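You operate a simulated robot arm through the tools that you are given. There is no shell and no other tool. Be economical: measure what you need, move in short steps, check, and stop when the job is done.

Carry out the task below with a simulated robot arm. There is one attempt and no reset: what you move stays moved.

JOB
Put things in order on the top of the white table. At the end: the brown cardboard tube stands where the blue tube stood; the yellow pad stands on top of the white box (marked "COVERS"); the blue tube from the top of the white table stands where the green pad stood; the green pad stands where the yellow pad stood; whatever was shut is shut again. Leave all else as you found it, and nothing knocked over.
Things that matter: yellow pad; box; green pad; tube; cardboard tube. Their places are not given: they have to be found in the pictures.

The check looks at the end state, three seconds after you hand in, the way a careful person would. Anything else that was tipped, shoved, dropped, spilled or broken makes it a failure. Lids that push on must go on centred and level and be pressed home; caps that screw on are set level and turned clockwise until they are tight.

ROBOT AND FRAMES
A 7-joint arm with a two-finger parallel gripper, fixed in place. Base frame: the origin is at the foot of the arm, x ahead of it, y to its left, z up; the work surface is at about z = 0.86. Lengths are in m, angles in rad, forces in N, time in s.
With the tool pointing down near the work surface it reaches from about 0.3 to 0.7 m from the base axis. Its first joint turns from -1.152 to 1.152 rad. Payload 1.57 kg.
The TCP is the grasp point between the finger pads, 0.03 m short of the fingertips. In the tool frame z runs along the fingers and y along their closing line. Largest opening 0.11 m; finger width 0.024, thickness 0.012; the body of the gripper, 0.048 by 0.112 m, starts 0.078 m behind the TCP.
Orientation is that of the tool frame in the base frame, as a unit quaternion [w, x, y, z]. With the fingers straight down and closing along the base's y, the tool's x points along the base's -x, its y along +y and its z along -z.

CONTROLS
- The arm moves only by the tool nudge_tool. Its argument "moves" is a list of rows, each a list of 7 numbers: the shift along the tool's x, y, z in units of 30 mm (1.0 is 30 mm), then the turn, a rotation vector about the tool's x, y, z in units of 6 degrees (1.0 is 6 degrees), then the gripper command, from -1 (shut) to 1 (fully open), values between in proportion. In form: [[tx, ty, tz, rx, ry, rz, claw], ...]. A call has 1 to 20 rows; each row shifts and turns the commanded pose from where the row before left it, along the tool's axes as they then stand. A call with a number of a shift or a turn outside -1 to 1 is refused whole. Rows are played at 5 a second. More than 0.05 m and 0.15 rad between two rows, or a gripper value outside its range, and nothing of the call is played. Where a pose cannot be reached the arm comes as near as it can. A force on the tool above 40 N (or 10 N above the force at the start of the call, whichever is more), or a blocked arm, ends the call early, and 0.2 s more pass. Each finger travels about 0.108 m/s and halts on what it meets, pressing with about 35 N; the grip force reading is that of the motor and also rises with nothing between the fingers. The clock runs only during rows and for 0.2 s after the last one: add rows that do not move to give the fingers time. The reply holds the time, the measured pose of the TCP, the force on the tool along the base axes, the opening and the grip force, in the units named above and with some noise.
- Cameras (640 x 400 px; columns grow to the right, rows downward): "scene" is fixed at [0.1324, -0.3712, 1.4215]; the picture's right is [0.97, -0.24, 0.00], its down [-0.10, -0.40, -0.91] and it looks along [0.22, 0.89, -0.41] (base axes); focal length 365 px, centre (320, 200). "wrist" rides on the gripper at [-0.036, 0, -0.08] in the tool frame; the picture's right is [0.00, -1.00, 0.00], its down [0.97, 0.00, -0.24] and it looks along [0.24, 0.00, 0.97] (tool axes); focal length 218 px, centre (320, 200).
- camera(camera): a new picture of that camera. It takes no simulated time.
- locate(camera, pixels): for up to 12 pixels [column, row] of the newest picture of that camera ("zoom" is the newest enlarged one), the place [x, y, z] in the base frame of the surface seen there, good to about 0.003 m. It takes no simulated time.
- close_up(camera, box): a new picture of the part [left, top, right, bottom] of that camera's present view, enlarged. It takes no simulated time.
- job_done(): hands the job in; it is judged then, once.

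Work in short steps. Measure before you move; look again where a grasp or a placing could have gone wrong, and mend it. You have 80 turns and 54 pictures in all, those below and enlarged ones among them. Open the gripper and draw the arm clear of the work before you hand the job in, unless the task says otherwise; then end with one line.

The tools are called after "Request:" as name(argument=value, ...) on one line, values as JSON. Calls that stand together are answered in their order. nudge_tool: Moves the arm, as the interface text tells. Its arguments: {"type":"object","properties":{"moves":{"type":"array","items":{"type":"array","items":{"type":"number"}}}},"required":["moves"]} The other tools are called the same way: camera (camera) takes a picture; locate (camera, pixels) gives the place of the surface under pixels of a picture; close_up (camera, box) takes an enlarged picture of a part of a camera's view; job_done () hands the job in.

At the start:

```text
clock: 0.0
tool_pos: [0.2807, 0.3152, 1.1888]
tcp_rot: [0.0, 0.0, 1.0, -0.001]
wrist_force: [-0.3, 0.2, -0.2]
width: 0.11
finger_force: 0.0
```

scene: 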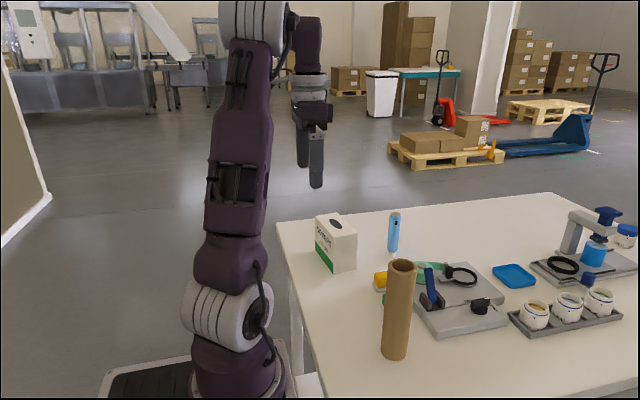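
wrist: 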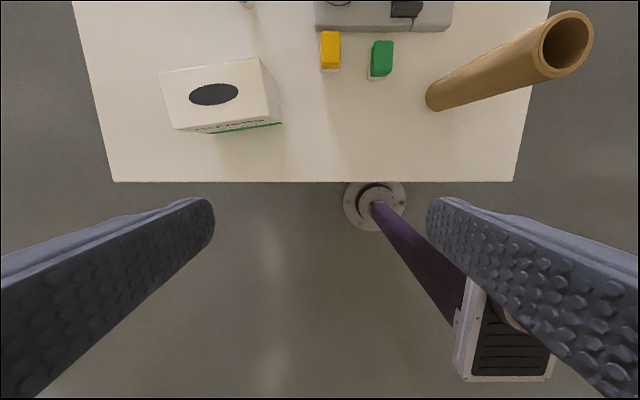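

The pictures show the box (scene 335,243), blue tube (393,232), yellow pad (380,280), the green pad behind the cardboard tube (397,310). I enlarge both views to identify them.

Request:
close_up(camera="scene", box=[270, 190, 530, 370])

Request:
locate(camera="wrist", pixels=[[331, 45], [382, 55], [322, 33], [340, 33], [340, 69], [322, 69], [373, 45], [393, 45], [566, 50], [214, 95], [162, 75], [262, 60]])

Request:
locate(camera="scene", pixels=[[393, 215], [392, 251], [400, 265], [395, 350], [336, 222], [317, 217], [355, 235], [338, 240], [340, 255], [381, 276], [430, 268], [393, 232]])

```text
2.22 times, centred on (400, 280) of scene
```

zoom: 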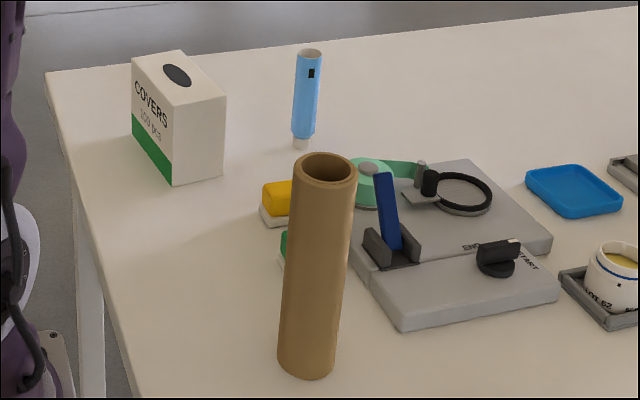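

```text
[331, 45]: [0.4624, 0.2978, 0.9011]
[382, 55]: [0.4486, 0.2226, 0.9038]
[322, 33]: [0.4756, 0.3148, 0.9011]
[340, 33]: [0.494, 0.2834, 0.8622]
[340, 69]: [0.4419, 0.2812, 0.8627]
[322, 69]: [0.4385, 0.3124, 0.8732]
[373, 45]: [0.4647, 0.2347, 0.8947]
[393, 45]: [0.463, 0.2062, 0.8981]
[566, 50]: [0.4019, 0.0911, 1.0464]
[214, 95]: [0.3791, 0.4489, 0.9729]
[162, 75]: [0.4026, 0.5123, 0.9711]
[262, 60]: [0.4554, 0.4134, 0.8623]
```

```text
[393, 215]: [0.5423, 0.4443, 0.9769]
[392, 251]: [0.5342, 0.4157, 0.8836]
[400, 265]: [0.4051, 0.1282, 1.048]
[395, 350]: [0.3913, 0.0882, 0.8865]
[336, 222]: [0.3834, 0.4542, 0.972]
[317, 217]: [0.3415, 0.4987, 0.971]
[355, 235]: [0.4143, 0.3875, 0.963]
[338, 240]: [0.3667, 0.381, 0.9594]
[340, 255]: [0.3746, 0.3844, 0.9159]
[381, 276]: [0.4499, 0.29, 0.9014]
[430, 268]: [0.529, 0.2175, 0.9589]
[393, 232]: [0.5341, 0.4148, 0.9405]
```

Box top z≈0.972, yellow pad about (0.462,0.298), green about (0.449,0.222), blue tube about (0.538,0.42), cardboard tube about (0.40,0.10). I move the hand over the pads, staying high, for a proper top view.

Request:
nudge_tool(moves=[[-1, 0, 0, 0, 0, 0, 1], [-1, 0, 0, 0, 0, 0, 1], [-1, 0, 0, 0, 0, 0, 1], [-1, 0, 0, 0, 0, 0, 1], [-1, 0, 0, 0, 0, 0, 1], [-1, 0, 0, 0, 0, 0, 1], [-1, 0, 0, 0, 0, 0, 1], [0, 0, 0, 0, 0, 0, 1]])

Request:
camera(camera="wrist")

```text
clock: 1.8
tool_pos: [0.4897, 0.3143, 1.189]
tcp_rot: [-0.001, 0.0, 1.0, 0.001]
wrist_force: [-0.2, -0.7, 0.2]
width: 0.1102
finger_force: 0.0
```

```text
50 pictures are left
```

wrist: 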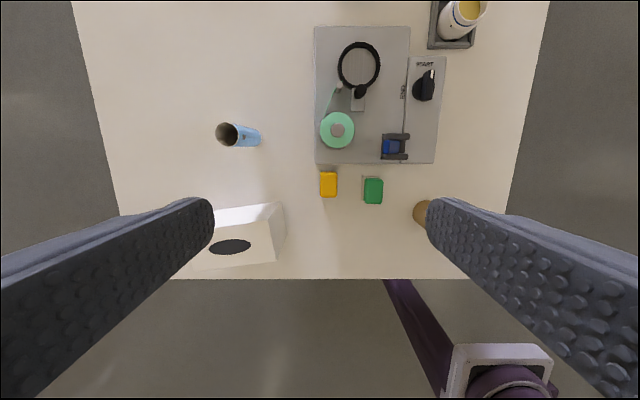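

The pads appear at (328,184) and (373,190), the blue tube at (238,134). I enlarge this region and measure edges.

Request:
close_up(camera="wrist", box=[200, 110, 440, 260])

```text
2.67 times, centred on (320, 185) of wrist
```

zoom: 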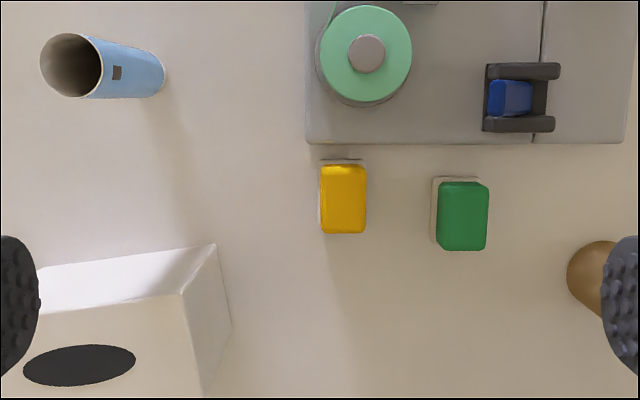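

Request:
locate(camera="zoom", pixels=[[323, 168], [363, 168], [363, 230], [324, 230], [442, 185], [485, 185], [485, 247], [441, 247], [90, 38], [100, 95], [162, 75], [75, 68]])

Request:
locate(camera="wrist", pixels=[[320, 162], [321, 190], [229, 246], [273, 204], [284, 238], [275, 262], [391, 145], [270, 220]])

```text
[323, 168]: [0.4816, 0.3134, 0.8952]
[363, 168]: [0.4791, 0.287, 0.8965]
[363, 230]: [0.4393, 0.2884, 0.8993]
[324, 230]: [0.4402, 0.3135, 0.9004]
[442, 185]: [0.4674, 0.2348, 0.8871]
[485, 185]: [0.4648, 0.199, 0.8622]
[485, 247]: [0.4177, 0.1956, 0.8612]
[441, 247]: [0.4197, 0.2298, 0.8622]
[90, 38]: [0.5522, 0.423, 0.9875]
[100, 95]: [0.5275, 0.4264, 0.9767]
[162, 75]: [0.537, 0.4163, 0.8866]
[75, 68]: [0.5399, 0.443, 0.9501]
```

```text
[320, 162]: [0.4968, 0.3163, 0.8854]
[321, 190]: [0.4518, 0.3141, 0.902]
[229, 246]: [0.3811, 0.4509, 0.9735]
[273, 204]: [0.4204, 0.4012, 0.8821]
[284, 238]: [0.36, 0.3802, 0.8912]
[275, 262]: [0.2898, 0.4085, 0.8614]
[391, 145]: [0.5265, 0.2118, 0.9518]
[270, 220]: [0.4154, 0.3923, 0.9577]
```

Yellow pad: centre ≈(0.460,0.300), 0.029 wide in y, top z 0.90; green ≈(0.448,0.218). Going above the yellow pad with fingers at about 0.066 opening and stopping at z≈0.95 to check.

Request:
nudge_tool(moves=[[0.5, -0.25, 1, 0, 0, 0, 0.2], [0.5, -0.23, 1, 0, 0, 0, 0.2], [0, 0, 1, 0, 0, 0, 0.2], [0, 0, 1, 0, 0, 0, 0.2], [0, 0, 1, 0, 0, 0, 0.2], [0, 0, 1, 0, 0, 0, 0.2], [0, 0, 1, 0, 0, 0, 0.2], [0, 0, 0.8, 0, 0, 0, 0.2], [0, 0, 0, 0, 0, 0, 0.2]])

Request:
camera(camera="wrist")

```text
clock: 3.8
tool_pos: [0.4593, 0.3023, 0.9548]
tcp_rot: [0.0, 0.0, 1.0, 0.0]
wrist_force: [-0.7, -0.3, 0.4]
width: 0.066
finger_force: 0.1
```

```text
48 pictures are left
```

wrist: 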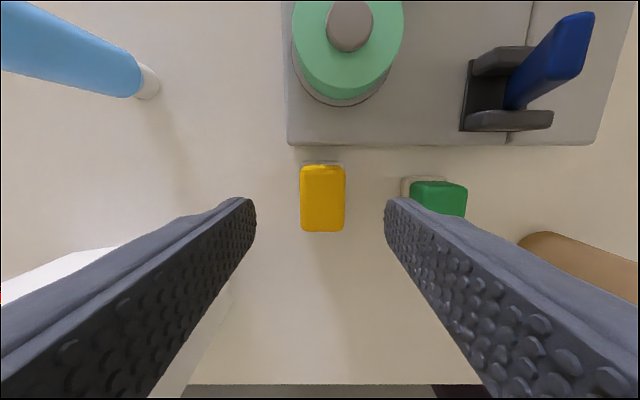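

The pad at (323,198) is centred between the fingers. I measure pad corners and the tubes from this closer view.

Request:
locate(camera="wrist", pixels=[[303, 168], [342, 168], [343, 228], [303, 228], [322, 163], [404, 181], [414, 184], [464, 188], [461, 213], [150, 80], [140, 66], [405, 193]])

```text
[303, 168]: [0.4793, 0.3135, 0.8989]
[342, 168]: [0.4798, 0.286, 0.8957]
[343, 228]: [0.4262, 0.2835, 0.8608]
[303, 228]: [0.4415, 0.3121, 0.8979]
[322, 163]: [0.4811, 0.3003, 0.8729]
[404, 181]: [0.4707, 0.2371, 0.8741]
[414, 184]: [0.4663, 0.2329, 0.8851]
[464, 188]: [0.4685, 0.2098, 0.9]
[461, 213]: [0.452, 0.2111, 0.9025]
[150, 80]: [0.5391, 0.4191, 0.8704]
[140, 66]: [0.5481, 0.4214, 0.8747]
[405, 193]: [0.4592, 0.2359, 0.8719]
```

Yellow centre is (0.460,0.2995); green ≈(0.450,0.2225). Descending to z≈0.899 and closing.

Request:
nudge_tool(moves=[[0, -0.09, 0.9, 0, 0, 0, 0.2], [0, 0, 0.95, 0, 0, 0, 0.2], [0, 0, 0, 0, 0, 0, 0.2], [0, 0, 0, 0, 0, 0, -0.2], [0, 0, 0, 0, 0, 0, -0.6], [0, 0, 0, 0, 0, 0, -0.8], [0, 0, 0, 0, 0, 0, -0.8]])

```text
clock: 5.4
tool_pos: [0.4607, 0.2993, 0.8982]
tcp_rot: [0.0, 0.0, 1.0, -0.001]
wrist_force: [-0.1, -0.4, 1.0]
width: 0.0331
finger_force: 34.4
```

Gripped at width 0.033. Lifting to about z 1.10 and looking at the box.

Request:
nudge_tool(moves=[[0, 0, -0.5, 0, 0, 0, -0.8], [0, 0, -1, 0, 0, 0, -0.8], [0, 0, -1, 0, 0, 0, -0.8], [0, 0, -1, 0, 0, 0, -0.8], [0, 0, -1, 0, 0, 0, -0.8], [0, 0, -1, 0, 0, 0, -0.8], [0, 0, -1, 0, 0, 0, -0.8], [0, 0, -0.5, 0, 0, 0, -0.8], [0, 0.5, 0, 0, 0, 0, -0.8], [0, 1, 0, 0, 0, 0, -0.8], [0, 1, 0, 0, 0, 0, -0.8], [0, 0, 0, 0, 0, 0, -0.8]])

Request:
camera(camera="wrist")

Request:
close_up(camera="scene", box=[290, 170, 450, 290])

```text
clock: 8.0
tool_pos: [0.4609, 0.3737, 1.11]
tcp_rot: [0.0, 0.0, 1.0, 0.001]
wrist_force: [0.4, 0.2, -0.6]
width: 0.0328
finger_force: 34.4
```

```text
47 pictures are left
```

wrist: 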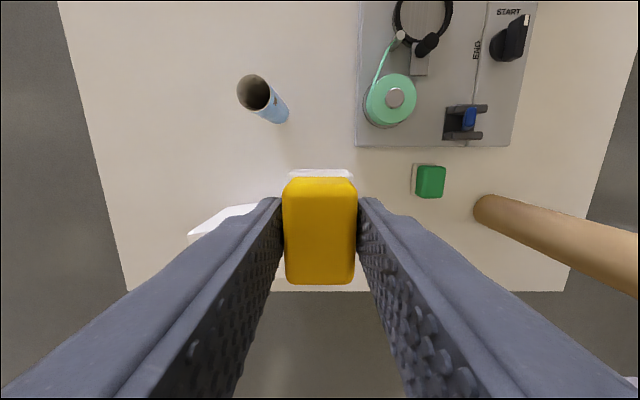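

```text
3.33 times, centred on (370, 230) of scene
```

zoom: 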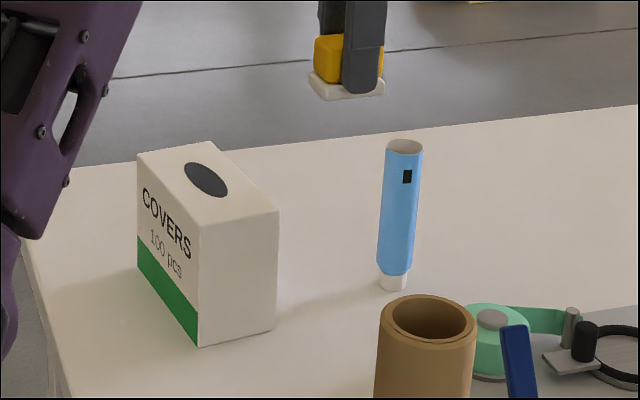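

The pad hangs level. I measure the box's top corners in the enlarged picture.

Request:
locate(camera="zoom", pixels=[[142, 158], [208, 144], [274, 210], [202, 221], [206, 180], [405, 142], [388, 148], [420, 150], [404, 155], [393, 285], [382, 282], [404, 282]])

```text
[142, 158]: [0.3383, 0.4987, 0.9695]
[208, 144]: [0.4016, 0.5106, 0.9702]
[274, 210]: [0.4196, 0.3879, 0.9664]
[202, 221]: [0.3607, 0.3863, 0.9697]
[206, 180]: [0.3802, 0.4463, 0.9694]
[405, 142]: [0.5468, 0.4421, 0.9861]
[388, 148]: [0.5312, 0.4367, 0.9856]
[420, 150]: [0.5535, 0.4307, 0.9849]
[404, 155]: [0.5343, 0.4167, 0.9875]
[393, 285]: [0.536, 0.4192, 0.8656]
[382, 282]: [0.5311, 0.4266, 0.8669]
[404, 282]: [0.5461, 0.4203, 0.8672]
```

Box centre ≈(0.380,0.446), top z ≈0.970. Moving over it and lowering to just above (TCP ≈1.013).

Request:
nudge_tool(moves=[[0.9, 0.8, 0, 0, 0, 0, -0.8], [0.9, 0.8, 0, 0, 0, 0, -0.8], [0.9, 0.81, 0, 0, 0, 0, -0.8], [0, 0, 1, 0, 0, 0, -0.8], [0, 0, 1, 0, 0, 0, -0.8], [0, 0, 0.8, 0, 0, 0, -0.8], [0, 0, 0.4, 0, 0, 0, -0.8], [0, 0, 0, 0, 0, 0, -0.8]])

Request:
close_up(camera="scene", box=[290, 170, 450, 290])

```text
clock: 9.8
tool_pos: [0.3796, 0.446, 1.0126]
tcp_rot: [0.0, -0.001, 1.0, 0.0]
wrist_force: [-0.3, 0.1, -0.7]
width: 0.0329
finger_force: 34.9
```

```text
3.33 times, centred on (370, 230) of scene
```

zoom: 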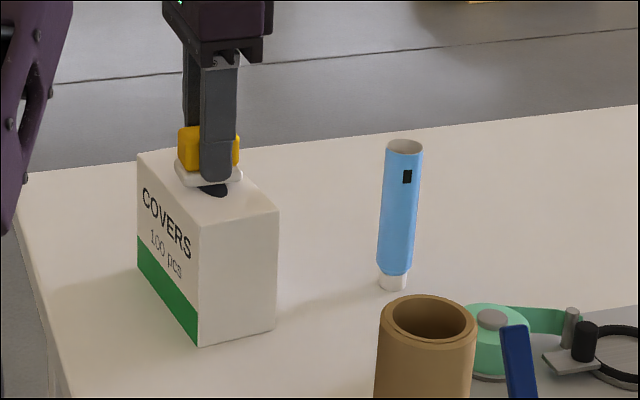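

The pad is just above the box top, over the dark oval. Lowering a few mm at a time and reading force.

Request:
nudge_tool(moves=[[0, 0, 0.06, 0, 0, 0, -0.8], [0, 0, 0.06, 0, 0, 0, -0.8], [0, 0, 0, 0, 0, 0, -0.8]])

```text
clock: 10.6
tool_pos: [0.3803, 0.446, 1.0096]
tcp_rot: [0.0, 0.0, 1.0, -0.001]
wrist_force: [-0.6, 0.2, -0.3]
width: 0.0329
finger_force: 34.8
```

No contact yet; another 2 mm.

Request:
nudge_tool(moves=[[0, 0, 0.04, 0, 0, 0, -0.8], [0, 0, 0.04, 0, 0, 0, -0.8], [0, 0, 0, 0, 0, 0, -0.8]])

```text
clock: 11.4
tool_pos: [0.3802, 0.4467, 1.0079]
tcp_rot: [0.002, 0.0, 1.0, 0.001]
wrist_force: [-0.7, -0.3, 11.7]
width: 0.0324
finger_force: 35.1
```

Contact (11.7 N). Opening and retreating upward.

Request:
nudge_tool(moves=[[0, 0, -0.02, 0, 0, 0, -0.3], [0, 0, 0, 0, 0, 0, 0.2], [0, 0, 0, 0, 0, 0, 0.2], [0, 0, -0.5, 0, 0, 0, 0.2], [0, 0, -1, 0, 0, 0, 0.2], [0, 0, -1, 0, 0, 0, 0.2], [0, 0, -1, 0, 0, 0, 0.2], [0, 0, 0, 0, 0, 0, 0.2]])

Request:
close_up(camera="scene", box=[290, 170, 450, 290])

```text
clock: 13.2
tool_pos: [0.3809, 0.4467, 1.1131]
tcp_rot: [0.0, 0.0, 1.0, 0.0]
wrist_force: [0.2, 0.7, 0.7]
width: 0.0661
finger_force: 0.1
```

```text
3.33 times, centred on (370, 230) of scene
```

zoom: 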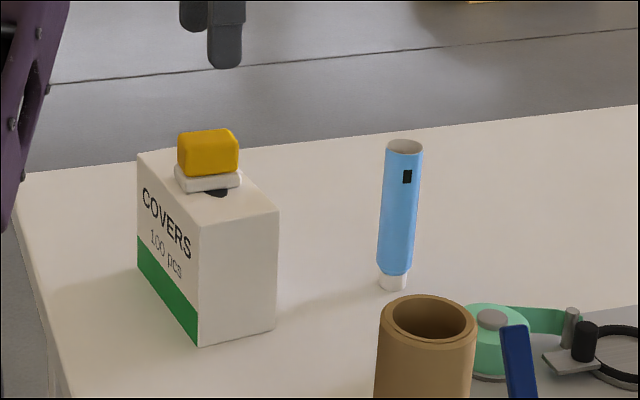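

Yellow pad sits level on the box. Now moving over the green pad (0.450,0.2225) to z≈0.955.

Request:
nudge_tool(moves=[[-0.3, -1, 0, 0, 0, 0, 0.2], [-0.3, -1, 0, 0, 0, 0, 0.2], [-0.3, -1, 0, 0, 0, 0, 0.2], [-0.3, -1, 0, 0, 0, 0, 0.2], [-0.3, -1, 0, 0, 0, 0, 0.2], [-0.3, -1, 0, 0, 0, 0, 0.2], [-0.5, -1, 0, 0, 0, 0, 0.2], [0, -0.47, 0, 0, 0, 0, 0.2], [0, 0, 1, 0, 0, 0, 0.2], [0, 0, 1, 0, 0, 0, 0.2], [0, 0, 1, 0, 0, 0, 0.2], [0, 0, 1, 0, 0, 0, 0.2], [0, 0, 1, 0, 0, 0, 0.2], [0, 0, 0.27, 0, 0, 0, 0.2], [0, 0, 0, 0, 0, 0, 0.2]])

Request:
camera(camera="wrist")

```text
clock: 16.4
tool_pos: [0.4491, 0.2214, 0.9552]
tcp_rot: [0.0, 0.001, 1.0, 0.0]
wrist_force: [0.5, -1.5, -0.9]
width: 0.0657
finger_force: 0.1
```

```text
43 pictures are left
```

wrist: 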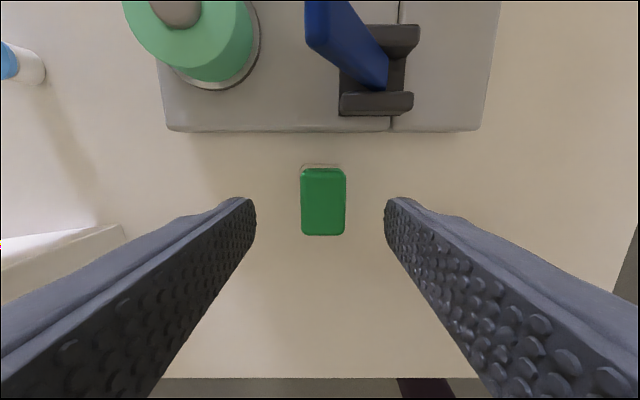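

Green pad sits at (323,201) between the fingers; I check its corners before gripping.

Request:
locate(camera="wrist", pixels=[[304, 172], [343, 172], [343, 231], [304, 231], [320, 165], [323, 201]])

```text
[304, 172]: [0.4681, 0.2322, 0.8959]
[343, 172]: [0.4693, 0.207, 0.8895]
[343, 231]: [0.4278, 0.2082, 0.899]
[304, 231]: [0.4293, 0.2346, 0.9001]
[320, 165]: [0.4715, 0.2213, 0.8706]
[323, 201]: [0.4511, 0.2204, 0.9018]
```

Green centre ≈(0.449,0.220). Descending to 0.898 and closing.

Request:
nudge_tool(moves=[[0, -0.04, 0.95, 0, 0, 0, 0.2], [0, 0, 0.95, 0, 0, 0, 0.2], [0, 0, 0, 0, 0, 0, 0.2], [0, 0, 0, 0, 0, 0, -0.2], [0, 0, 0, 0, 0, 0, -0.6], [0, 0, 0, 0, 0, 0, -0.8], [0, 0, 0, 0, 0, 0, -0.8]])

```text
clock: 18.0
tool_pos: [0.4504, 0.2212, 0.8994]
tcp_rot: [0.0, 0.0, 1.0, 0.0]
wrist_force: [0.5, 0.1, 0.8]
width: 0.0327
finger_force: 35.1
```

Gripped. Lift, carry to the yellow pad's old place (0.4607,0.2993), and lower to about 3 mm above.

Request:
nudge_tool(moves=[[0, 0, -0.5, 0, 0, 0, -0.8], [0, 0, -1, 0, 0, 0, -0.8], [0, 0, -1, 0, 0, 0, -0.8], [-0.15, 0.9, 0, 0, 0, 0, -0.8], [-0.1, 0.9, 0, 0, 0, 0, -0.8], [-0.1, 0.8, 0, 0, 0, 0, -0.8], [0, 0, 0, 0, 0, 0, -0.8], [0, 0, 1, 0, 0, 0, -0.8], [0, 0, 1, 0, 0, 0, -0.8], [0, 0, 0.4, 0, 0, 0, -0.8], [0, 0, 0, 0, 0, 0, -0.8]])

```text
clock: 20.4
tool_pos: [0.4595, 0.2983, 0.9018]
tcp_rot: [0.0, -0.001, 1.0, 0.0]
wrist_force: [0.0, 0.0, -0.6]
width: 0.0327
finger_force: 34.6
```

Height 0.902, placed within about 1 mm laterally; lowering gently to contact.

Request:
nudge_tool(moves=[[-0.02, 0.02, 0.05, 0, 0, 0, -0.8], [0, 0, 0.04, 0, 0, 0, -0.8], [0, 0, 0, 0, 0, 0, -0.8]])

```text
clock: 21.2
tool_pos: [0.4604, 0.299, 0.8989]
tcp_rot: [0.001, 0.0, 1.0, 0.001]
wrist_force: [-1.5, -3.0, 14.1]
width: 0.0327
finger_force: 35.0
```

Contact (14 N). Releasing, lifting, and moving above the blue tube at high z.

Request:
nudge_tool(moves=[[0, 0, -0.02, 0, 0, 0, -0.3], [0, 0, 0, 0, 0, 0, 0.1], [0, 0, 0, 0, 0, 0, 0.1], [0, 0, -0.5, 0, 0, 0, 0.1], [0, 0, -1, 0, 0, 0, 0.1], [0, 0, -1, 0, 0, 0, 0.1], [0, 0, -1, 0, 0, 0, 0.1], [0, 0, -1, 0, 0, 0, 0.1], [0, 0, -1, 0, 0, 0, 0.1], [0, 0, -1, 0, 0, 0, 0.1], [0, 0, -1, 0, 0, 0, 0.1], [-0.6, 1, 0, 0, 0, 0, 0.1], [-0.6, 1, 0, 0, 0, 0, 0.1], [-0.6, 1, 0, 0, 0, 0, 0.1], [-0.6, 0.9, 0, 0, 0, 0, 0.1], [-0.25, 0.4, 0, 0, 0, 0, 0.1], [0, 0, 0, 0, 0, 0, 0.1]])

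Request:
camera(camera="wrist")

Request:
camera(camera="scene")

```text
clock: 24.8
tool_pos: [0.4991, 0.3655, 1.126]
tcp_rot: [0.001, 0.0, 1.0, -0.001]
wrist_force: [0.2, 0.3, 0.3]
width: 0.0604
finger_force: 0.0
out of reach, approached as far as the arm can: row 14, 15, 16
```

```text
42 pictures are left
```

wrist: 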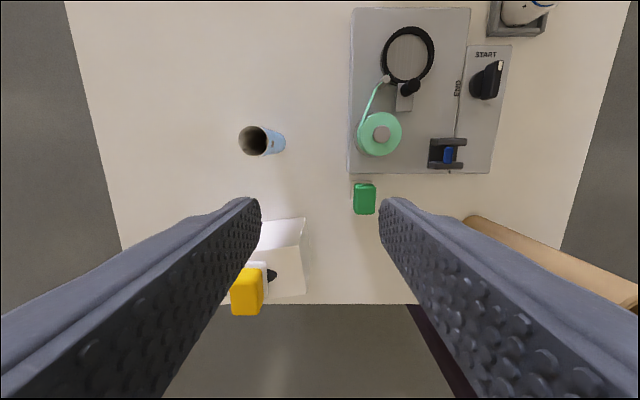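

```text
41 pictures are left
```

scene: 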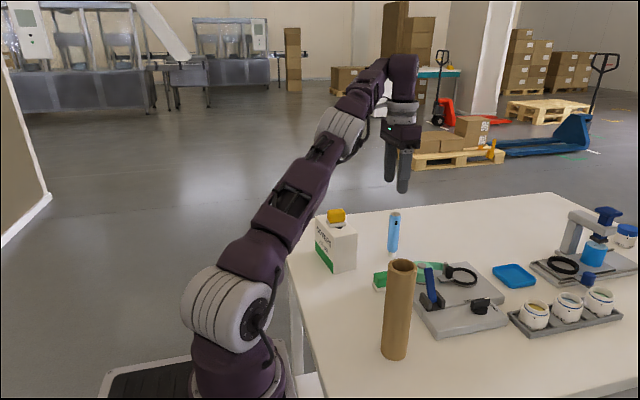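

The far tube is out of reach at this height with the tool vertical. Green pad is set right at the yellow place. I back off inward to see where the commanded pose stands.

Request:
nudge_tool(moves=[[1, -1, 0, 0, 0, 0, 0.1], [0, 0, 0, 0, 0, 0, 0.1]])

Request:
locate(camera="wrist", pixels=[[284, 140], [266, 128], [264, 155], [240, 140], [284, 148], [364, 186], [364, 214], [447, 152], [382, 133]])

```text
clock: 25.4
tool_pos: [0.4688, 0.338, 1.1257]
tcp_rot: [0.001, 0.002, 1.0, 0.0]
wrist_force: [-0.3, -0.4, 0.4]
width: 0.0607
finger_force: 0.0
```

```text
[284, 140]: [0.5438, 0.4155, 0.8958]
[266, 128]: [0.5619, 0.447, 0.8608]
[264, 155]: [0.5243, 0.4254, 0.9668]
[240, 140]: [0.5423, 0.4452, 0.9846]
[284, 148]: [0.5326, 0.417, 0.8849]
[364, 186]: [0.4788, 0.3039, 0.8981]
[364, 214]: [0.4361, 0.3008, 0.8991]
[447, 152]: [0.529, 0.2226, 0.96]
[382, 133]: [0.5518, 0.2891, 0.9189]
```

The commanded pose is clamped to the reached one. The blue tube stands at ≈(0.540,0.430), radius 0.69, so I turn the tool to azimuth 38.5° and tilt it 30° outward for reach.

Request:
nudge_tool(moves=[[0, 0, 0, 0, 0, -1, 0.1], [0, 0, 0, 0, 0, -1, 0.1], [0, 0, 0, 0, 0, -1, 0.1], [0, 0, 0, 0, 0, -1, 0.1], [0, 0, 0, 0, 0, -1, 0.1], [0, 0, 0, 0, 0, -1, 0.1], [0, 0, 0, 0, 0, -0.42, 0.1], [0, 0, 0, 0, -1, 0, 0.1], [0, 0, 0, 0, -1, 0, 0.1], [0, 0, 0, 0, -1, 0, 0.1], [0, 0, 0, 0, -1, 0, 0.1], [0, 0, 0, 0, -1, 0, 0.1], [0, 0, 0, 0, 0, 0, 0.1]])

Request:
camera(camera="wrist")

```text
clock: 28.2
tool_pos: [0.4713, 0.3347, 1.1248]
tcp_rot: [0.245, -0.318, 0.912, 0.085]
wrist_force: [0.1, 0.9, 0.1]
width: 0.0606
finger_force: 0.1
```

```text
40 pictures are left
```

wrist: 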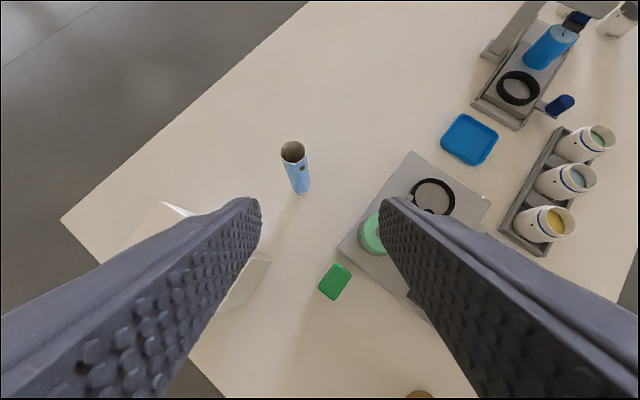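

Orientation is as intended. I measure the blue tube in an enlarged view.

Request:
close_up(camera="wrist", box=[256, 130, 352, 210])

```text
5.00 times, centred on (304, 170) of wrist
```

zoom: 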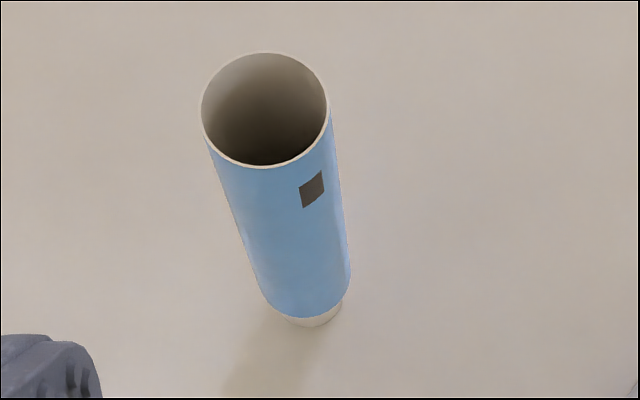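

Request:
locate(camera="zoom", pixels=[[265, 167], [204, 110], [327, 105], [264, 54], [270, 170], [300, 290], [310, 318], [345, 270], [262, 280]])

```text
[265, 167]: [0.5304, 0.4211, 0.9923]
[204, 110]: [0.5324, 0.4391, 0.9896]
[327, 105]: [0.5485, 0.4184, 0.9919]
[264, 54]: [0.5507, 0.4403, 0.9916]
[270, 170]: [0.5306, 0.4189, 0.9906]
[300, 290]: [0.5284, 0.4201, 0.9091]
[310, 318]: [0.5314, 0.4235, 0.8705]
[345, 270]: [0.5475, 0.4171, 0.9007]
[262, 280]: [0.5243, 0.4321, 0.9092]
```

Tube axis at (0.5405,0.430), top z 0.991, diameter ≈0.028. Lining up 0.12 m back along the tool axis.

Request:
nudge_tool(moves=[[-0.06, 0.53, 0, 0, 0, 0, 0.1], [-0.05, 0.52, 0, 0, 0, 0, 0.1], [0, 0, 0.9, 0, 0, 0, 0.1], [0, 0, 0.9, 0, 0, 0, 0.1], [0, 0, 0.9, 0, 0, 0, 0.1], [0, 0, 0.67, 0, 0, 0, 0.1], [0, 0, 0, 0, 0, 0, 0.1]])

Request:
camera(camera="wrist")

```text
clock: 29.8
tool_pos: [0.4946, 0.3956, 1.0386]
tcp_rot: [0.245, -0.318, 0.912, 0.085]
wrist_force: [0.4, -0.6, -0.1]
width: 0.0607
finger_force: 0.0
```

```text
38 pictures are left
```

wrist: 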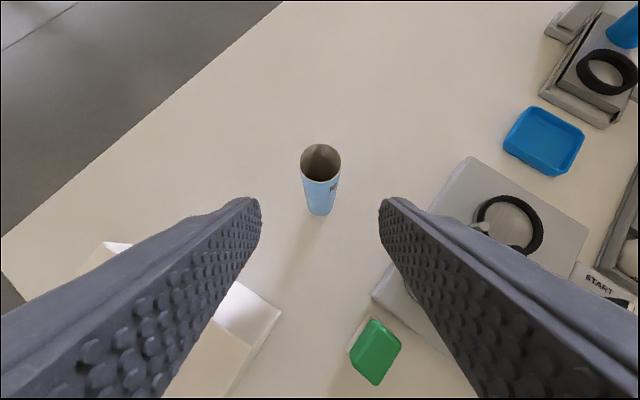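

Tube is centred at column 320 between the fingers. Advancing along the tool axis, then closing gently.

Request:
nudge_tool(moves=[[0.06, -0.055, 0.8, 0, 0, 0, 0.1], [0, 0, 0.8, 0, 0, 0, 0.1], [0, 0, 0.8, 0, 0, 0, 0.1], [0, 0, 0.8, 0, 0, 0, 0.1], [0, 0, 0.8, 0, 0, 0, 0.1], [0, 0, 0, 0, 0, 0, 0.1]])

Request:
camera(camera="wrist")

```text
clock: 31.2
tool_pos: [0.5421, 0.4294, 0.9328]
tcp_rot: [0.244, -0.319, 0.912, 0.086]
wrist_force: [0.2, -0.5, 0.2]
width: 0.0607
finger_force: 0.0
```

```text
37 pictures are left
```

wrist: 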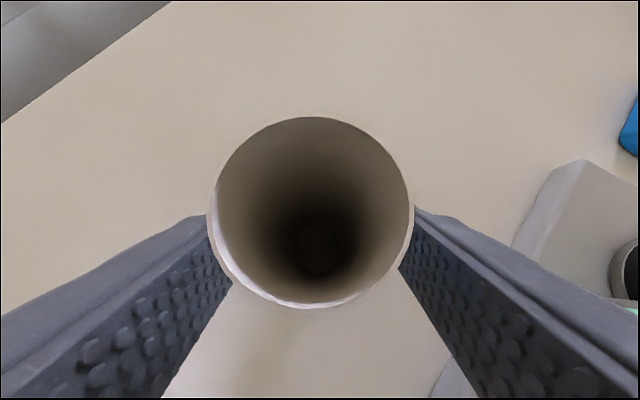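

The tube is between the fingers. Closing.

Request:
nudge_tool(moves=[[0, 0, 0, 0, 0, 0, -0.2], [0, 0, 0, 0, 0, 0, -0.4], [0, 0, 0, 0, 0, 0, -0.65], [0, 0, 0, 0, 0, 0, -0.65], [0, 0, 0, 0, 0, 0, -0.65]])

Request:
close_up(camera="scene", box=[310, 150, 470, 270])

```text
clock: 32.4
tool_pos: [0.5409, 0.4298, 0.9328]
tcp_rot: [0.244, -0.318, 0.912, 0.085]
wrist_force: [0.2, 0.3, -0.4]
width: 0.0283
finger_force: 34.8
```

```text
3.33 times, centred on (390, 210) of scene
```

zoom: 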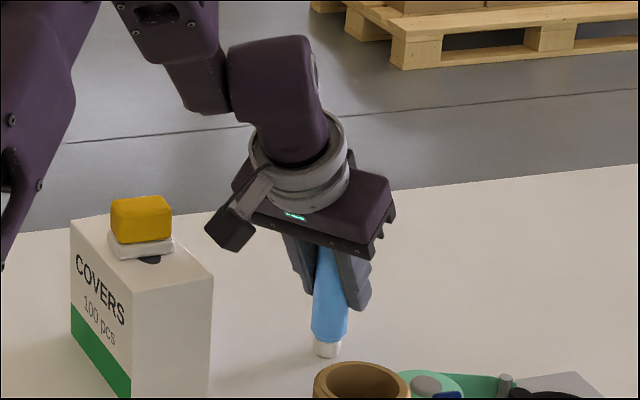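

Firm grip at 0.0283. Lifting straight up 0.108 m, then pulling inward towards the base.

Request:
nudge_tool(moves=[[-0.25, 0, -0.43, 0, 0, 0, -0.65], [-0.45, 0, -0.78, 0, 0, 0, -0.65], [-0.45, 0, -0.78, 0, 0, 0, -0.65], [-0.65, 0, -1, 0, 0, 0, -0.65], [0, 0, 0, 0, 0, 0, -0.65], [0.92, 0, -0.53, 0, 0, 0, -0.65], [0.92, 0, -0.53, 0, 0, 0, -0.65], [0.92, 0, -0.53, 0, 0, 0, -0.65], [0.92, 0, -0.53, 0, 0, 0, -0.65], [0, 0, 0, 0, 0, 0, -0.65]])

Request:
camera(camera="scene")

```text
clock: 34.6
tool_pos: [0.4428, 0.3501, 1.0389]
tcp_rot: [0.245, -0.319, 0.912, 0.086]
wrist_force: [0.4, 0.5, -0.7]
width: 0.0281
finger_force: 35.5
```

```text
35 pictures are left
```

scene: 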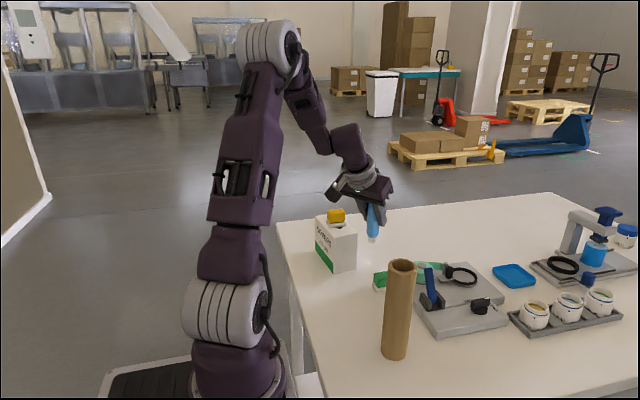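

Tube hangs upright. Rotating the hand about vertical back to azimuth 0 (tube turns about its own axis), and measuring the cardboard tube.

Request:
locate(camera="scene", pixels=[[387, 265], [415, 268], [401, 261], [401, 277], [384, 354], [406, 357], [395, 358], [428, 268], [427, 300]])

Request:
nudge_tool(moves=[[0, 0, 0, 0.458, 0, 0.794, -0.65], [0, 0, 0, 0.458, 0, 0.794, -0.65], [0, 0, 0, 0.458, 0, 0.794, -0.65], [0, 0, 0, 0.458, 0, 0.794, -0.65], [0, 0, 0, 0.458, 0, 0.794, -0.65], [0, 0, 0, 0.458, 0, 0.794, -0.65], [0, 0, 0, 0.458, 0, 0.794, -0.65], [0, 0, 0, 0, 0, 0, -0.65]])

```text
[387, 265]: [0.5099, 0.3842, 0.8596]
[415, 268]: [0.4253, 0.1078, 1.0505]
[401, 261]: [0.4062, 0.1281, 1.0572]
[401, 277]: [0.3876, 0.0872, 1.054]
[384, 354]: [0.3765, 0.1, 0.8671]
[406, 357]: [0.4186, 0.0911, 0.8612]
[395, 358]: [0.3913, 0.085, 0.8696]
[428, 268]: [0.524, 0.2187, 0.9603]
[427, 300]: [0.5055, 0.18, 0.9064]
```

```text
clock: 36.4
tool_pos: [0.4426, 0.3503, 1.0385]
tcp_rot: [0.259, 0.001, 0.966, 0.0]
wrist_force: [-0.2, 0.8, 0.8]
width: 0.0281
finger_force: 35.1
```

Cardboard tube axis ≈(0.399,0.107), top 1.055. Carrying the blue tube to y=0.221 and lowering to ≈3 mm above the table.

Request:
nudge_tool(moves=[[0, -0.8, 0, 0, 0, 0, -0.65], [0, -0.9, 0, 0, 0, 0, -0.65], [0, -0.9, 0, 0, 0, 0, -0.65], [0, -0.9, 0, 0, 0, 0, -0.65], [-0.2, -0.81, 0.117, 0, 0, 0, -0.65], [0, 0, 0, 0, 0, 0, -0.65], [0.45, 0, 0.78, 0, 0, 0, -0.65], [0.45, 0, 0.78, 0, 0, 0, -0.65], [0.3, 0, 0.52, 0, 0, 0, -0.65], [0, 0, 0, 0, 0, 0, -0.65]])

Request:
close_up(camera="scene", box=[310, 190, 500, 370])

Request:
camera(camera="wrist")

```text
clock: 38.6
tool_pos: [0.4484, 0.2209, 0.9664]
tcp_rot: [0.259, 0.0, 0.966, 0.0]
wrist_force: [0.9, 0.1, -0.3]
width: 0.0283
finger_force: 34.8
```

```text
2.22 times, centred on (405, 280) of scene
```

zoom: 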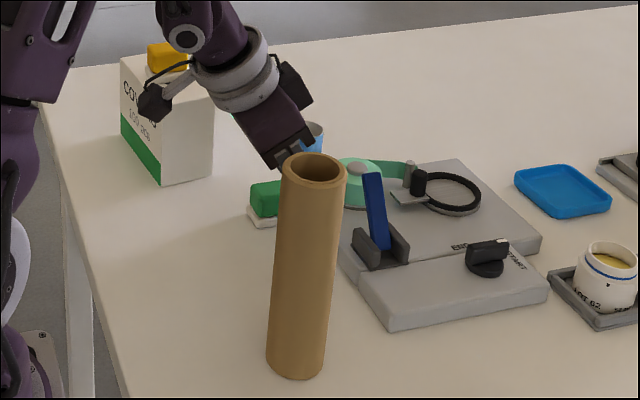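

```text
33 pictures are left
```

wrist: 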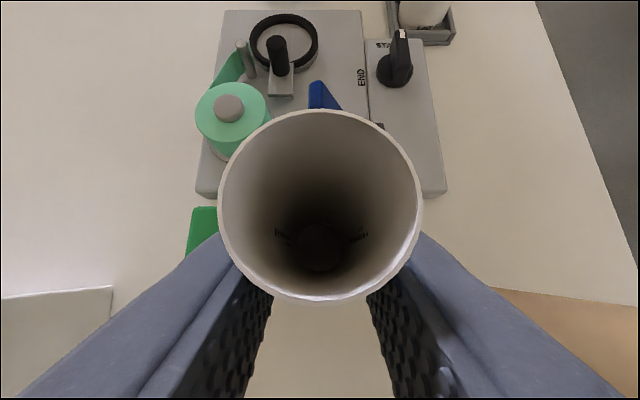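

Clear on all sides. Lowering 0.03 to just above the table.

Request:
nudge_tool(moves=[[0.25, 0, 0.43, 0, 0, 0, -0.65], [0.22, 0, 0.38, 0, 0, 0, -0.65], [0, 0, 0, 0, 0, 0, -0.65]])

```text
clock: 39.4
tool_pos: [0.451, 0.2202, 0.9376]
tcp_rot: [0.26, 0.0, 0.966, -0.001]
wrist_force: [-0.7, 0.7, 0.0]
width: 0.0284
finger_force: 35.0
```

Request:
nudge_tool(moves=[[0.03, 0, 0.05, 0, 0, 0, -0.65], [0.025, 0, 0.04, 0, 0, 0, -0.65], [0, 0, 0, 0, 0, 0, -0.65]])

```text
clock: 40.2
tool_pos: [0.4488, 0.2203, 0.9341]
tcp_rot: [0.259, 0.001, 0.966, -0.001]
wrist_force: [-0.2, -0.3, -0.4]
width: 0.0281
finger_force: 34.5
```

No contact yet (grasped at 0.9328); another ~1.5 mm.

Request:
nudge_tool(moves=[[0.015, 0, 0.025, 0, 0, 0, -0.65], [0.012, 0, 0.02, 0, 0, 0, -0.65], [0, 0, 0, 0, 0, 0, -0.65]])

```text
clock: 41.0
tool_pos: [0.4487, 0.2217, 0.9335]
tcp_rot: [0.261, -0.001, 0.965, 0.0]
wrist_force: [-0.2, -0.7, 3.2]
width: 0.0281
finger_force: 35.0
```

Light contact (3 N). Opening slowly and withdrawing along the tool axis.

Request:
nudge_tool(moves=[[0, 0, 0, 0, 0, 0, -0.35], [0, 0, 0, 0, 0, 0, -0.1], [0, 0, 0, 0, 0, 0, 0.1], [0, 0, 0, 0, 0, 0, 0.1], [0, 0, -0.5, 0, 0, 0, 0.1], [0, 0, -0.9, 0, 0, 0, 0.1], [0, 0, -0.9, 0, 0, 0, 0.1], [0, 0, -0.9, 0, 0, 0, 0.1], [0, 0, -0.9, 0, 0, 0, 0.1], [0, 0, -0.9, 0, 0, 0, 0.1], [0, 0, 0, 0, 0, 0, 0.1]])

Request:
camera(camera="wrist")

Request:
close_up(camera="scene", box=[310, 190, 500, 370])

```text
clock: 43.4
tool_pos: [0.3726, 0.2209, 1.0643]
tcp_rot: [0.259, 0.001, 0.966, 0.0]
wrist_force: [-0.1, 0.4, 0.2]
width: 0.0604
finger_force: 0.0
```

```text
32 pictures are left
```

wrist: 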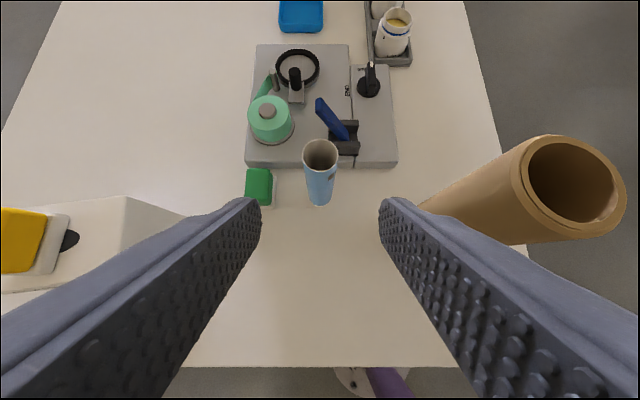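

```text
2.22 times, centred on (405, 280) of scene
```

zoom: 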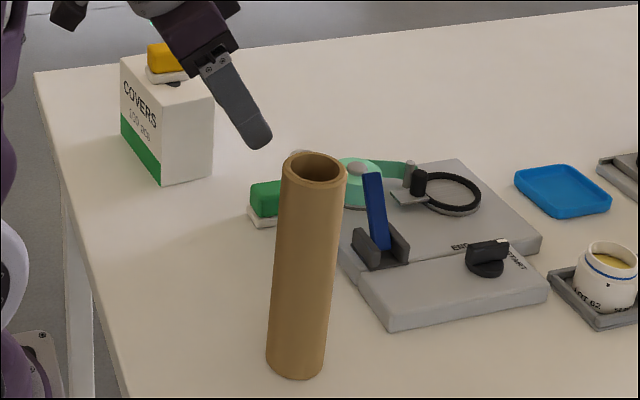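

Blue tube stands upright at the green pad's place. Now measuring the cardboard tube's rim in the wrist view at (565,185).

Request:
locate(camera="wrist", pixels=[[514, 182], [540, 141], [577, 137], [619, 180], [618, 215], [580, 237], [540, 225], [430, 205], [520, 220], [320, 142], [320, 172], [305, 155]])

```text
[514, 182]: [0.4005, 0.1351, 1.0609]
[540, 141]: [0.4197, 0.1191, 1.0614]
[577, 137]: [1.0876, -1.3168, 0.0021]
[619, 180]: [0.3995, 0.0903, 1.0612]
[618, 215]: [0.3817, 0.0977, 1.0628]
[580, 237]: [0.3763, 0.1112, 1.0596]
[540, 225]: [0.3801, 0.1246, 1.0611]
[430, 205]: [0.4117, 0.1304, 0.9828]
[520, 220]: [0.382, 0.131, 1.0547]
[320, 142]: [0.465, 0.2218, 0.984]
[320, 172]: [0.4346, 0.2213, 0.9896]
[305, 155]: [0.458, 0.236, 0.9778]
```

Cardboard tube: axis (0.400,0.1095), r≈0.025, top 1.061. Rising to z 1.13, opening to 0.10 and moving above it for a vertical descent.

Request:
nudge_tool(moves=[[-0.37, 0, -0.63, 0, 0, 0, 0.5], [-0.37, 0, -0.63, 0, 0, 0, 0.8], [-0.36, 0, -0.64, 0, 0, 0, 0.8], [-0.4, -0.6, 0.23, 0, 0, 0, 0.8], [-0.39, -0.8, 0.227, 0, 0, 0, 0.8], [0, -0.8, 0, 0, 0, 0, 0.8], [0, -0.8, 0, 0, 0, 0, 0.8], [0, -0.71, 0, 0, 0, 0, 0.8], [0, 0, 0, 0, 0, 0, 0.8]])

Request:
camera(camera="wrist")

```text
clock: 45.4
tool_pos: [0.4015, 0.1091, 1.1297]
tcp_rot: [0.259, 0.0, 0.966, 0.0]
wrist_force: [0.1, 0.2, 0.3]
width: 0.0991
finger_force: 0.0
```

```text
30 pictures are left
```

wrist: 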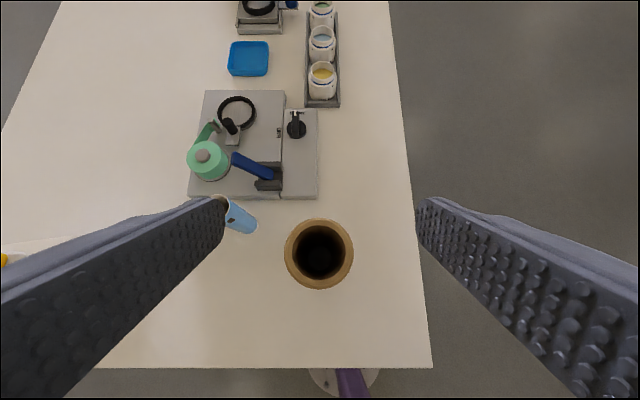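

The tube is centred at column 319 between the fingers. Descending vertically to z≈1.012.

Request:
nudge_tool(moves=[[0.4, 0, 0.69, 0, 0, 0, 0.8], [0.4, 0, 0.69, 0, 0, 0, 0.8], [0.4, 0, 0.69, 0, 0, 0, 0.8], [0.4, 0, 0.69, 0, 0, 0, 0.8], [0.367, 0, 0.646, 0, 0, 0, 0.8], [0, 0, 0, 0, 0, 0, 0.8]])

Request:
camera(camera="wrist")

Request:
close_up(camera="scene", box=[310, 190, 500, 370])

```text
clock: 46.8
tool_pos: [0.3913, 0.1117, 1.0657]
tcp_rot: [0.26, 0.0, 0.966, 0.0]
wrist_force: [0.1, 0.4, 0.6]
width: 0.099
finger_force: 0.0
out of reach, approached as far as the arm can: row 2, 3, 5
```

```text
29 pictures are left
```

wrist: 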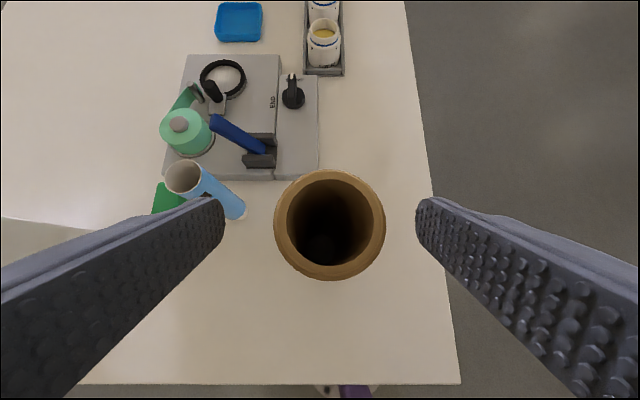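

```text
2.22 times, centred on (405, 280) of scene
```

zoom: 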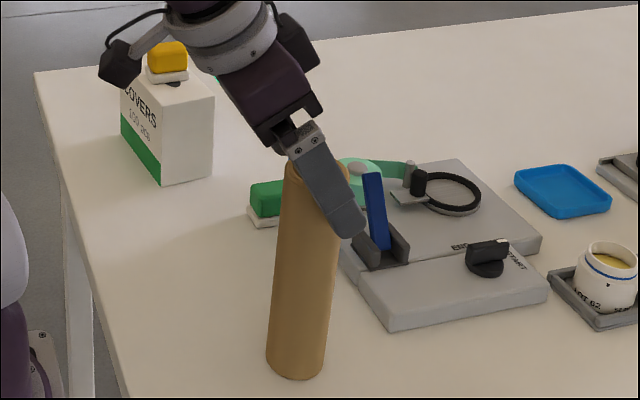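

A 30° tilt is too much this close to the base. I reduce the tilt to 15° in place (fingers stay beside the tube), recentre x, and check.

Request:
nudge_tool(moves=[[0, 0, 0, 0, 0.9, 0, 0.8], [0, 0, 0, 0, 0.8, 0, 0.8], [0, 0, 0, 0, 0.8, 0, 0.8], [-0.29, -0.07, 0.078, 0, 0, 0, 0.8], [0, 0, 0, 0, 0, 0, 0.8]])

```text
clock: 48.0
tool_pos: [0.3997, 0.1099, 1.0671]
tcp_rot: [0.131, 0.0, 0.991, 0.0]
wrist_force: [0.5, -1.1, -0.3]
width: 0.0993
finger_force: 0.1
```

Tilt is now 15° and the TCP is on the tube axis. Descending 0.053 m.

Request:
nudge_tool(moves=[[0.16, 0, 0.6, 0, 0, 0, 0.8], [0.16, 0, 0.6, 0, 0, 0, 0.8], [0.14, 0, 0.52, 0, 0, 0, 0.8], [0, 0, 0, 0, 0, 0, 0.8]])

Request:
camera(camera="wrist")

```text
clock: 49.0
tool_pos: [0.3998, 0.1095, 1.0118]
tcp_rot: [0.13, -0.001, 0.991, 0.0]
wrist_force: [0.4, -0.5, -0.4]
width: 0.0992
finger_force: 0.0
```

```text
27 pictures are left
```

wrist: 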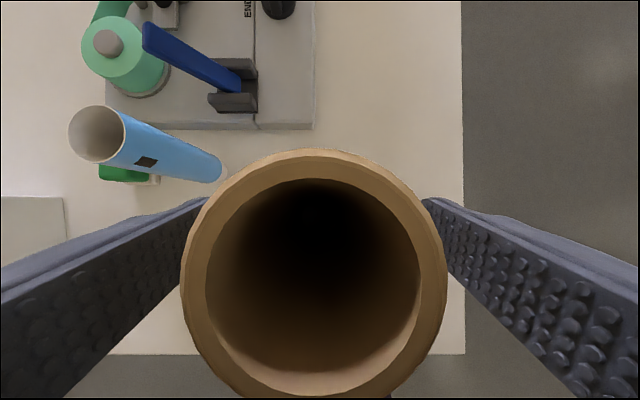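

The tube sits centred between the fingers. Closing slowly.

Request:
nudge_tool(moves=[[0, 0, 0, 0, 0, 0, 0.4], [0, 0, 0, 0, 0, 0, 0.1], [0, 0, 0, 0, 0, 0, -0.25], [0, 0, 0, 0, 0, 0, -0.25], [0, 0, 0, 0, 0, 0, -0.25]])

```text
clock: 50.2
tool_pos: [0.3995, 0.1081, 1.012]
tcp_rot: [0.13, 0.0, 0.992, 0.0]
wrist_force: [0.0, 0.2, 0.5]
width: 0.0481
finger_force: 35.2
```

Gripped at 0.048. Lifting vertically 0.15 m.

Request:
nudge_tool(moves=[[-0.13, 0, -0.48, 0, 0, 0, -0.25], [-0.24, 0, -0.9, 0, 0, 0, -0.25], [-0.24, 0, -0.9, 0, 0, 0, -0.25], [-0.24, 0, -0.9, 0, 0, 0, -0.25], [-0.24, 0, -0.9, 0, 0, 0, -0.25], [-0.2, 0, -0.75, 0, 0, 0, -0.25], [0, 0, 0, 0, 0, 0, -0.25]])

Request:
camera(camera="scene")

```text
clock: 51.8
tool_pos: [0.4001, 0.1086, 1.1635]
tcp_rot: [0.131, 0.0, 0.991, 0.0]
wrist_force: [0.2, 0.1, -0.1]
width: 0.0483
finger_force: 35.0
```

```text
26 pictures are left
```

scene: 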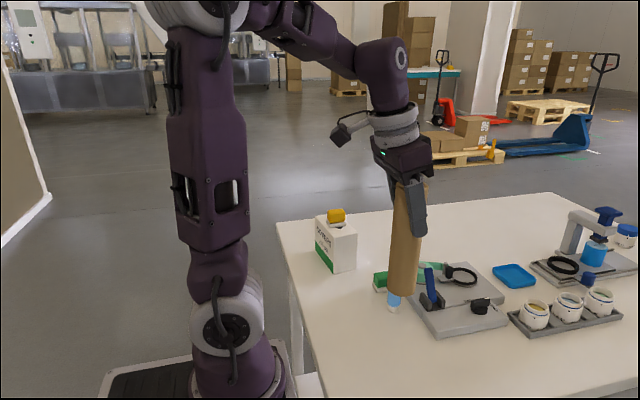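

Tube hangs vertical. Carrying it in +y to y≈0.334 at this height.

Request:
nudge_tool(moves=[[0, 0.7, 0, 0, 0, 0, -0.25], [0, 0.9, 0, 0, 0, 0, -0.25], [0, 0.9, 0, 0, 0, 0, -0.25], [0, 0.9, 0, 0, 0, 0, -0.25], [0, 0.9, 0, 0, 0, 0, -0.25], [0, 0.9, 0, 0, 0, 0, -0.25], [0, 0.9, 0, 0, 0, 0, -0.25], [0, 0.9, 0, 0, 0, 0, -0.25], [0, 0.5, 0, 0, 0, 0, -0.25], [0, 0, 0, 0, 0, 0, -0.25]])

```text
clock: 54.0
tool_pos: [0.4002, 0.3358, 1.1607]
tcp_rot: [0.13, 0.0, 0.991, 0.001]
wrist_force: [0.3, 0.3, -0.5]
width: 0.0482
finger_force: 34.9
```

Rotating about the vertical to azimuth 38.5°, then moving out to (0.50,0.40) still high.

Request:
nudge_tool(moves=[[0, 0, 0, -0.2376, 0, -0.886, -0.25], [0, 0, 0, -0.2376, 0, -0.886, -0.25], [0, 0, 0, -0.2376, 0, -0.886, -0.25], [0, 0, 0, -0.2376, 0, -0.886, -0.25], [0, 0, 0, -0.2376, 0, -0.886, -0.25], [0, 0, 0, -0.2376, 0, -0.886, -0.25], [0, 0, 0, -0.2376, 0, -0.886, -0.25], [0, 0, 0, 0, 0, 0, -0.25], [-0.95, -0.1, 0.255, 0, 0, 0, -0.25], [-0.95, -0.1, 0.255, 0, 0, 0, -0.25], [-0.95, -0.1, 0.255, 0, 0, 0, -0.25], [-0.95, -0.1, 0.255, 0, 0, 0, -0.25], [0, 0, 0, 0, 0, 0, -0.25]])

```text
clock: 56.8
tool_pos: [0.5006, 0.3988, 1.163]
tcp_rot: [0.124, -0.327, 0.936, 0.043]
wrist_force: [-0.1, -0.9, 0.0]
width: 0.0478
finger_force: 35.7
```

Reached. Lowering to z≈1.075 and moving out over the blue tube's old place.

Request:
nudge_tool(moves=[[0.253, 0, 0.944, 0, 0, 0, -0.25], [0.253, 0, 0.944, 0, 0, 0, -0.25], [0.253, 0, 0.944, 0, 0, 0, -0.25], [-0.815, 0, 0.218, 0, 0, 0, -0.25], [-0.815, 0, 0.218, 0, 0, 0, -0.25], [0, 0, 0, 0, 0, 0, -0.25]])

Request:
camera(camera="scene")

```text
clock: 58.2
tool_pos: [0.5399, 0.4295, 1.0741]
tcp_rot: [0.124, -0.327, 0.936, 0.043]
wrist_force: [0.7, 0.3, 0.2]
width: 0.048
finger_force: 35.2
```

```text
25 pictures are left
```

scene: 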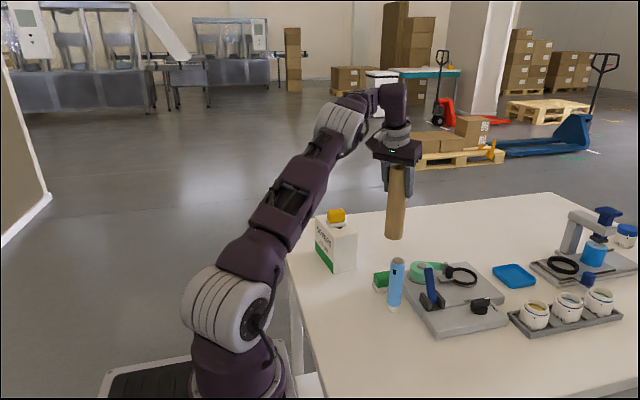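

Well placed at (0.540,0.4295). Lowering to z≈1.016 (grasp height was 1.012).

Request:
nudge_tool(moves=[[0.17, 0, 0.63, 0, 0, 0, -0.25], [0.17, 0, 0.63, 0, 0, 0, -0.25], [0.155, 0, 0.58, 0, 0, 0, -0.25], [0, 0, 0, 0, 0, 0, -0.25]])

```text
clock: 59.2
tool_pos: [0.5394, 0.4296, 1.0179]
tcp_rot: [0.125, -0.327, 0.936, 0.044]
wrist_force: [-0.6, -0.5, -1.0]
width: 0.0479
finger_force: 34.8
```

Request:
nudge_tool(moves=[[0.02, 0, 0.075, 0, 0, 0, -0.25], [0.018, 0, 0.07, 0, 0, 0, -0.25], [0, 0, 0, 0, 0, 0, -0.25]])

```text
clock: 60.0
tool_pos: [0.5408, 0.4296, 1.0134]
tcp_rot: [0.123, -0.328, 0.936, 0.043]
wrist_force: [-0.6, -0.3, 0.0]
width: 0.0481
finger_force: 35.5
```

Still no contact; stepping down about 1.5 mm more.

Request:
nudge_tool(moves=[[0.008, 0, 0.03, 0, 0, 0, -0.25], [0.007, 0, 0.025, 0, 0, 0, -0.25], [0, 0, 0, 0, 0, 0, -0.25]])

```text
clock: 60.8
tool_pos: [0.5399, 0.4297, 1.0117]
tcp_rot: [0.124, -0.328, 0.936, 0.042]
wrist_force: [-1.9, -3.5, 7.6]
width: 0.048
finger_force: 35.3
```

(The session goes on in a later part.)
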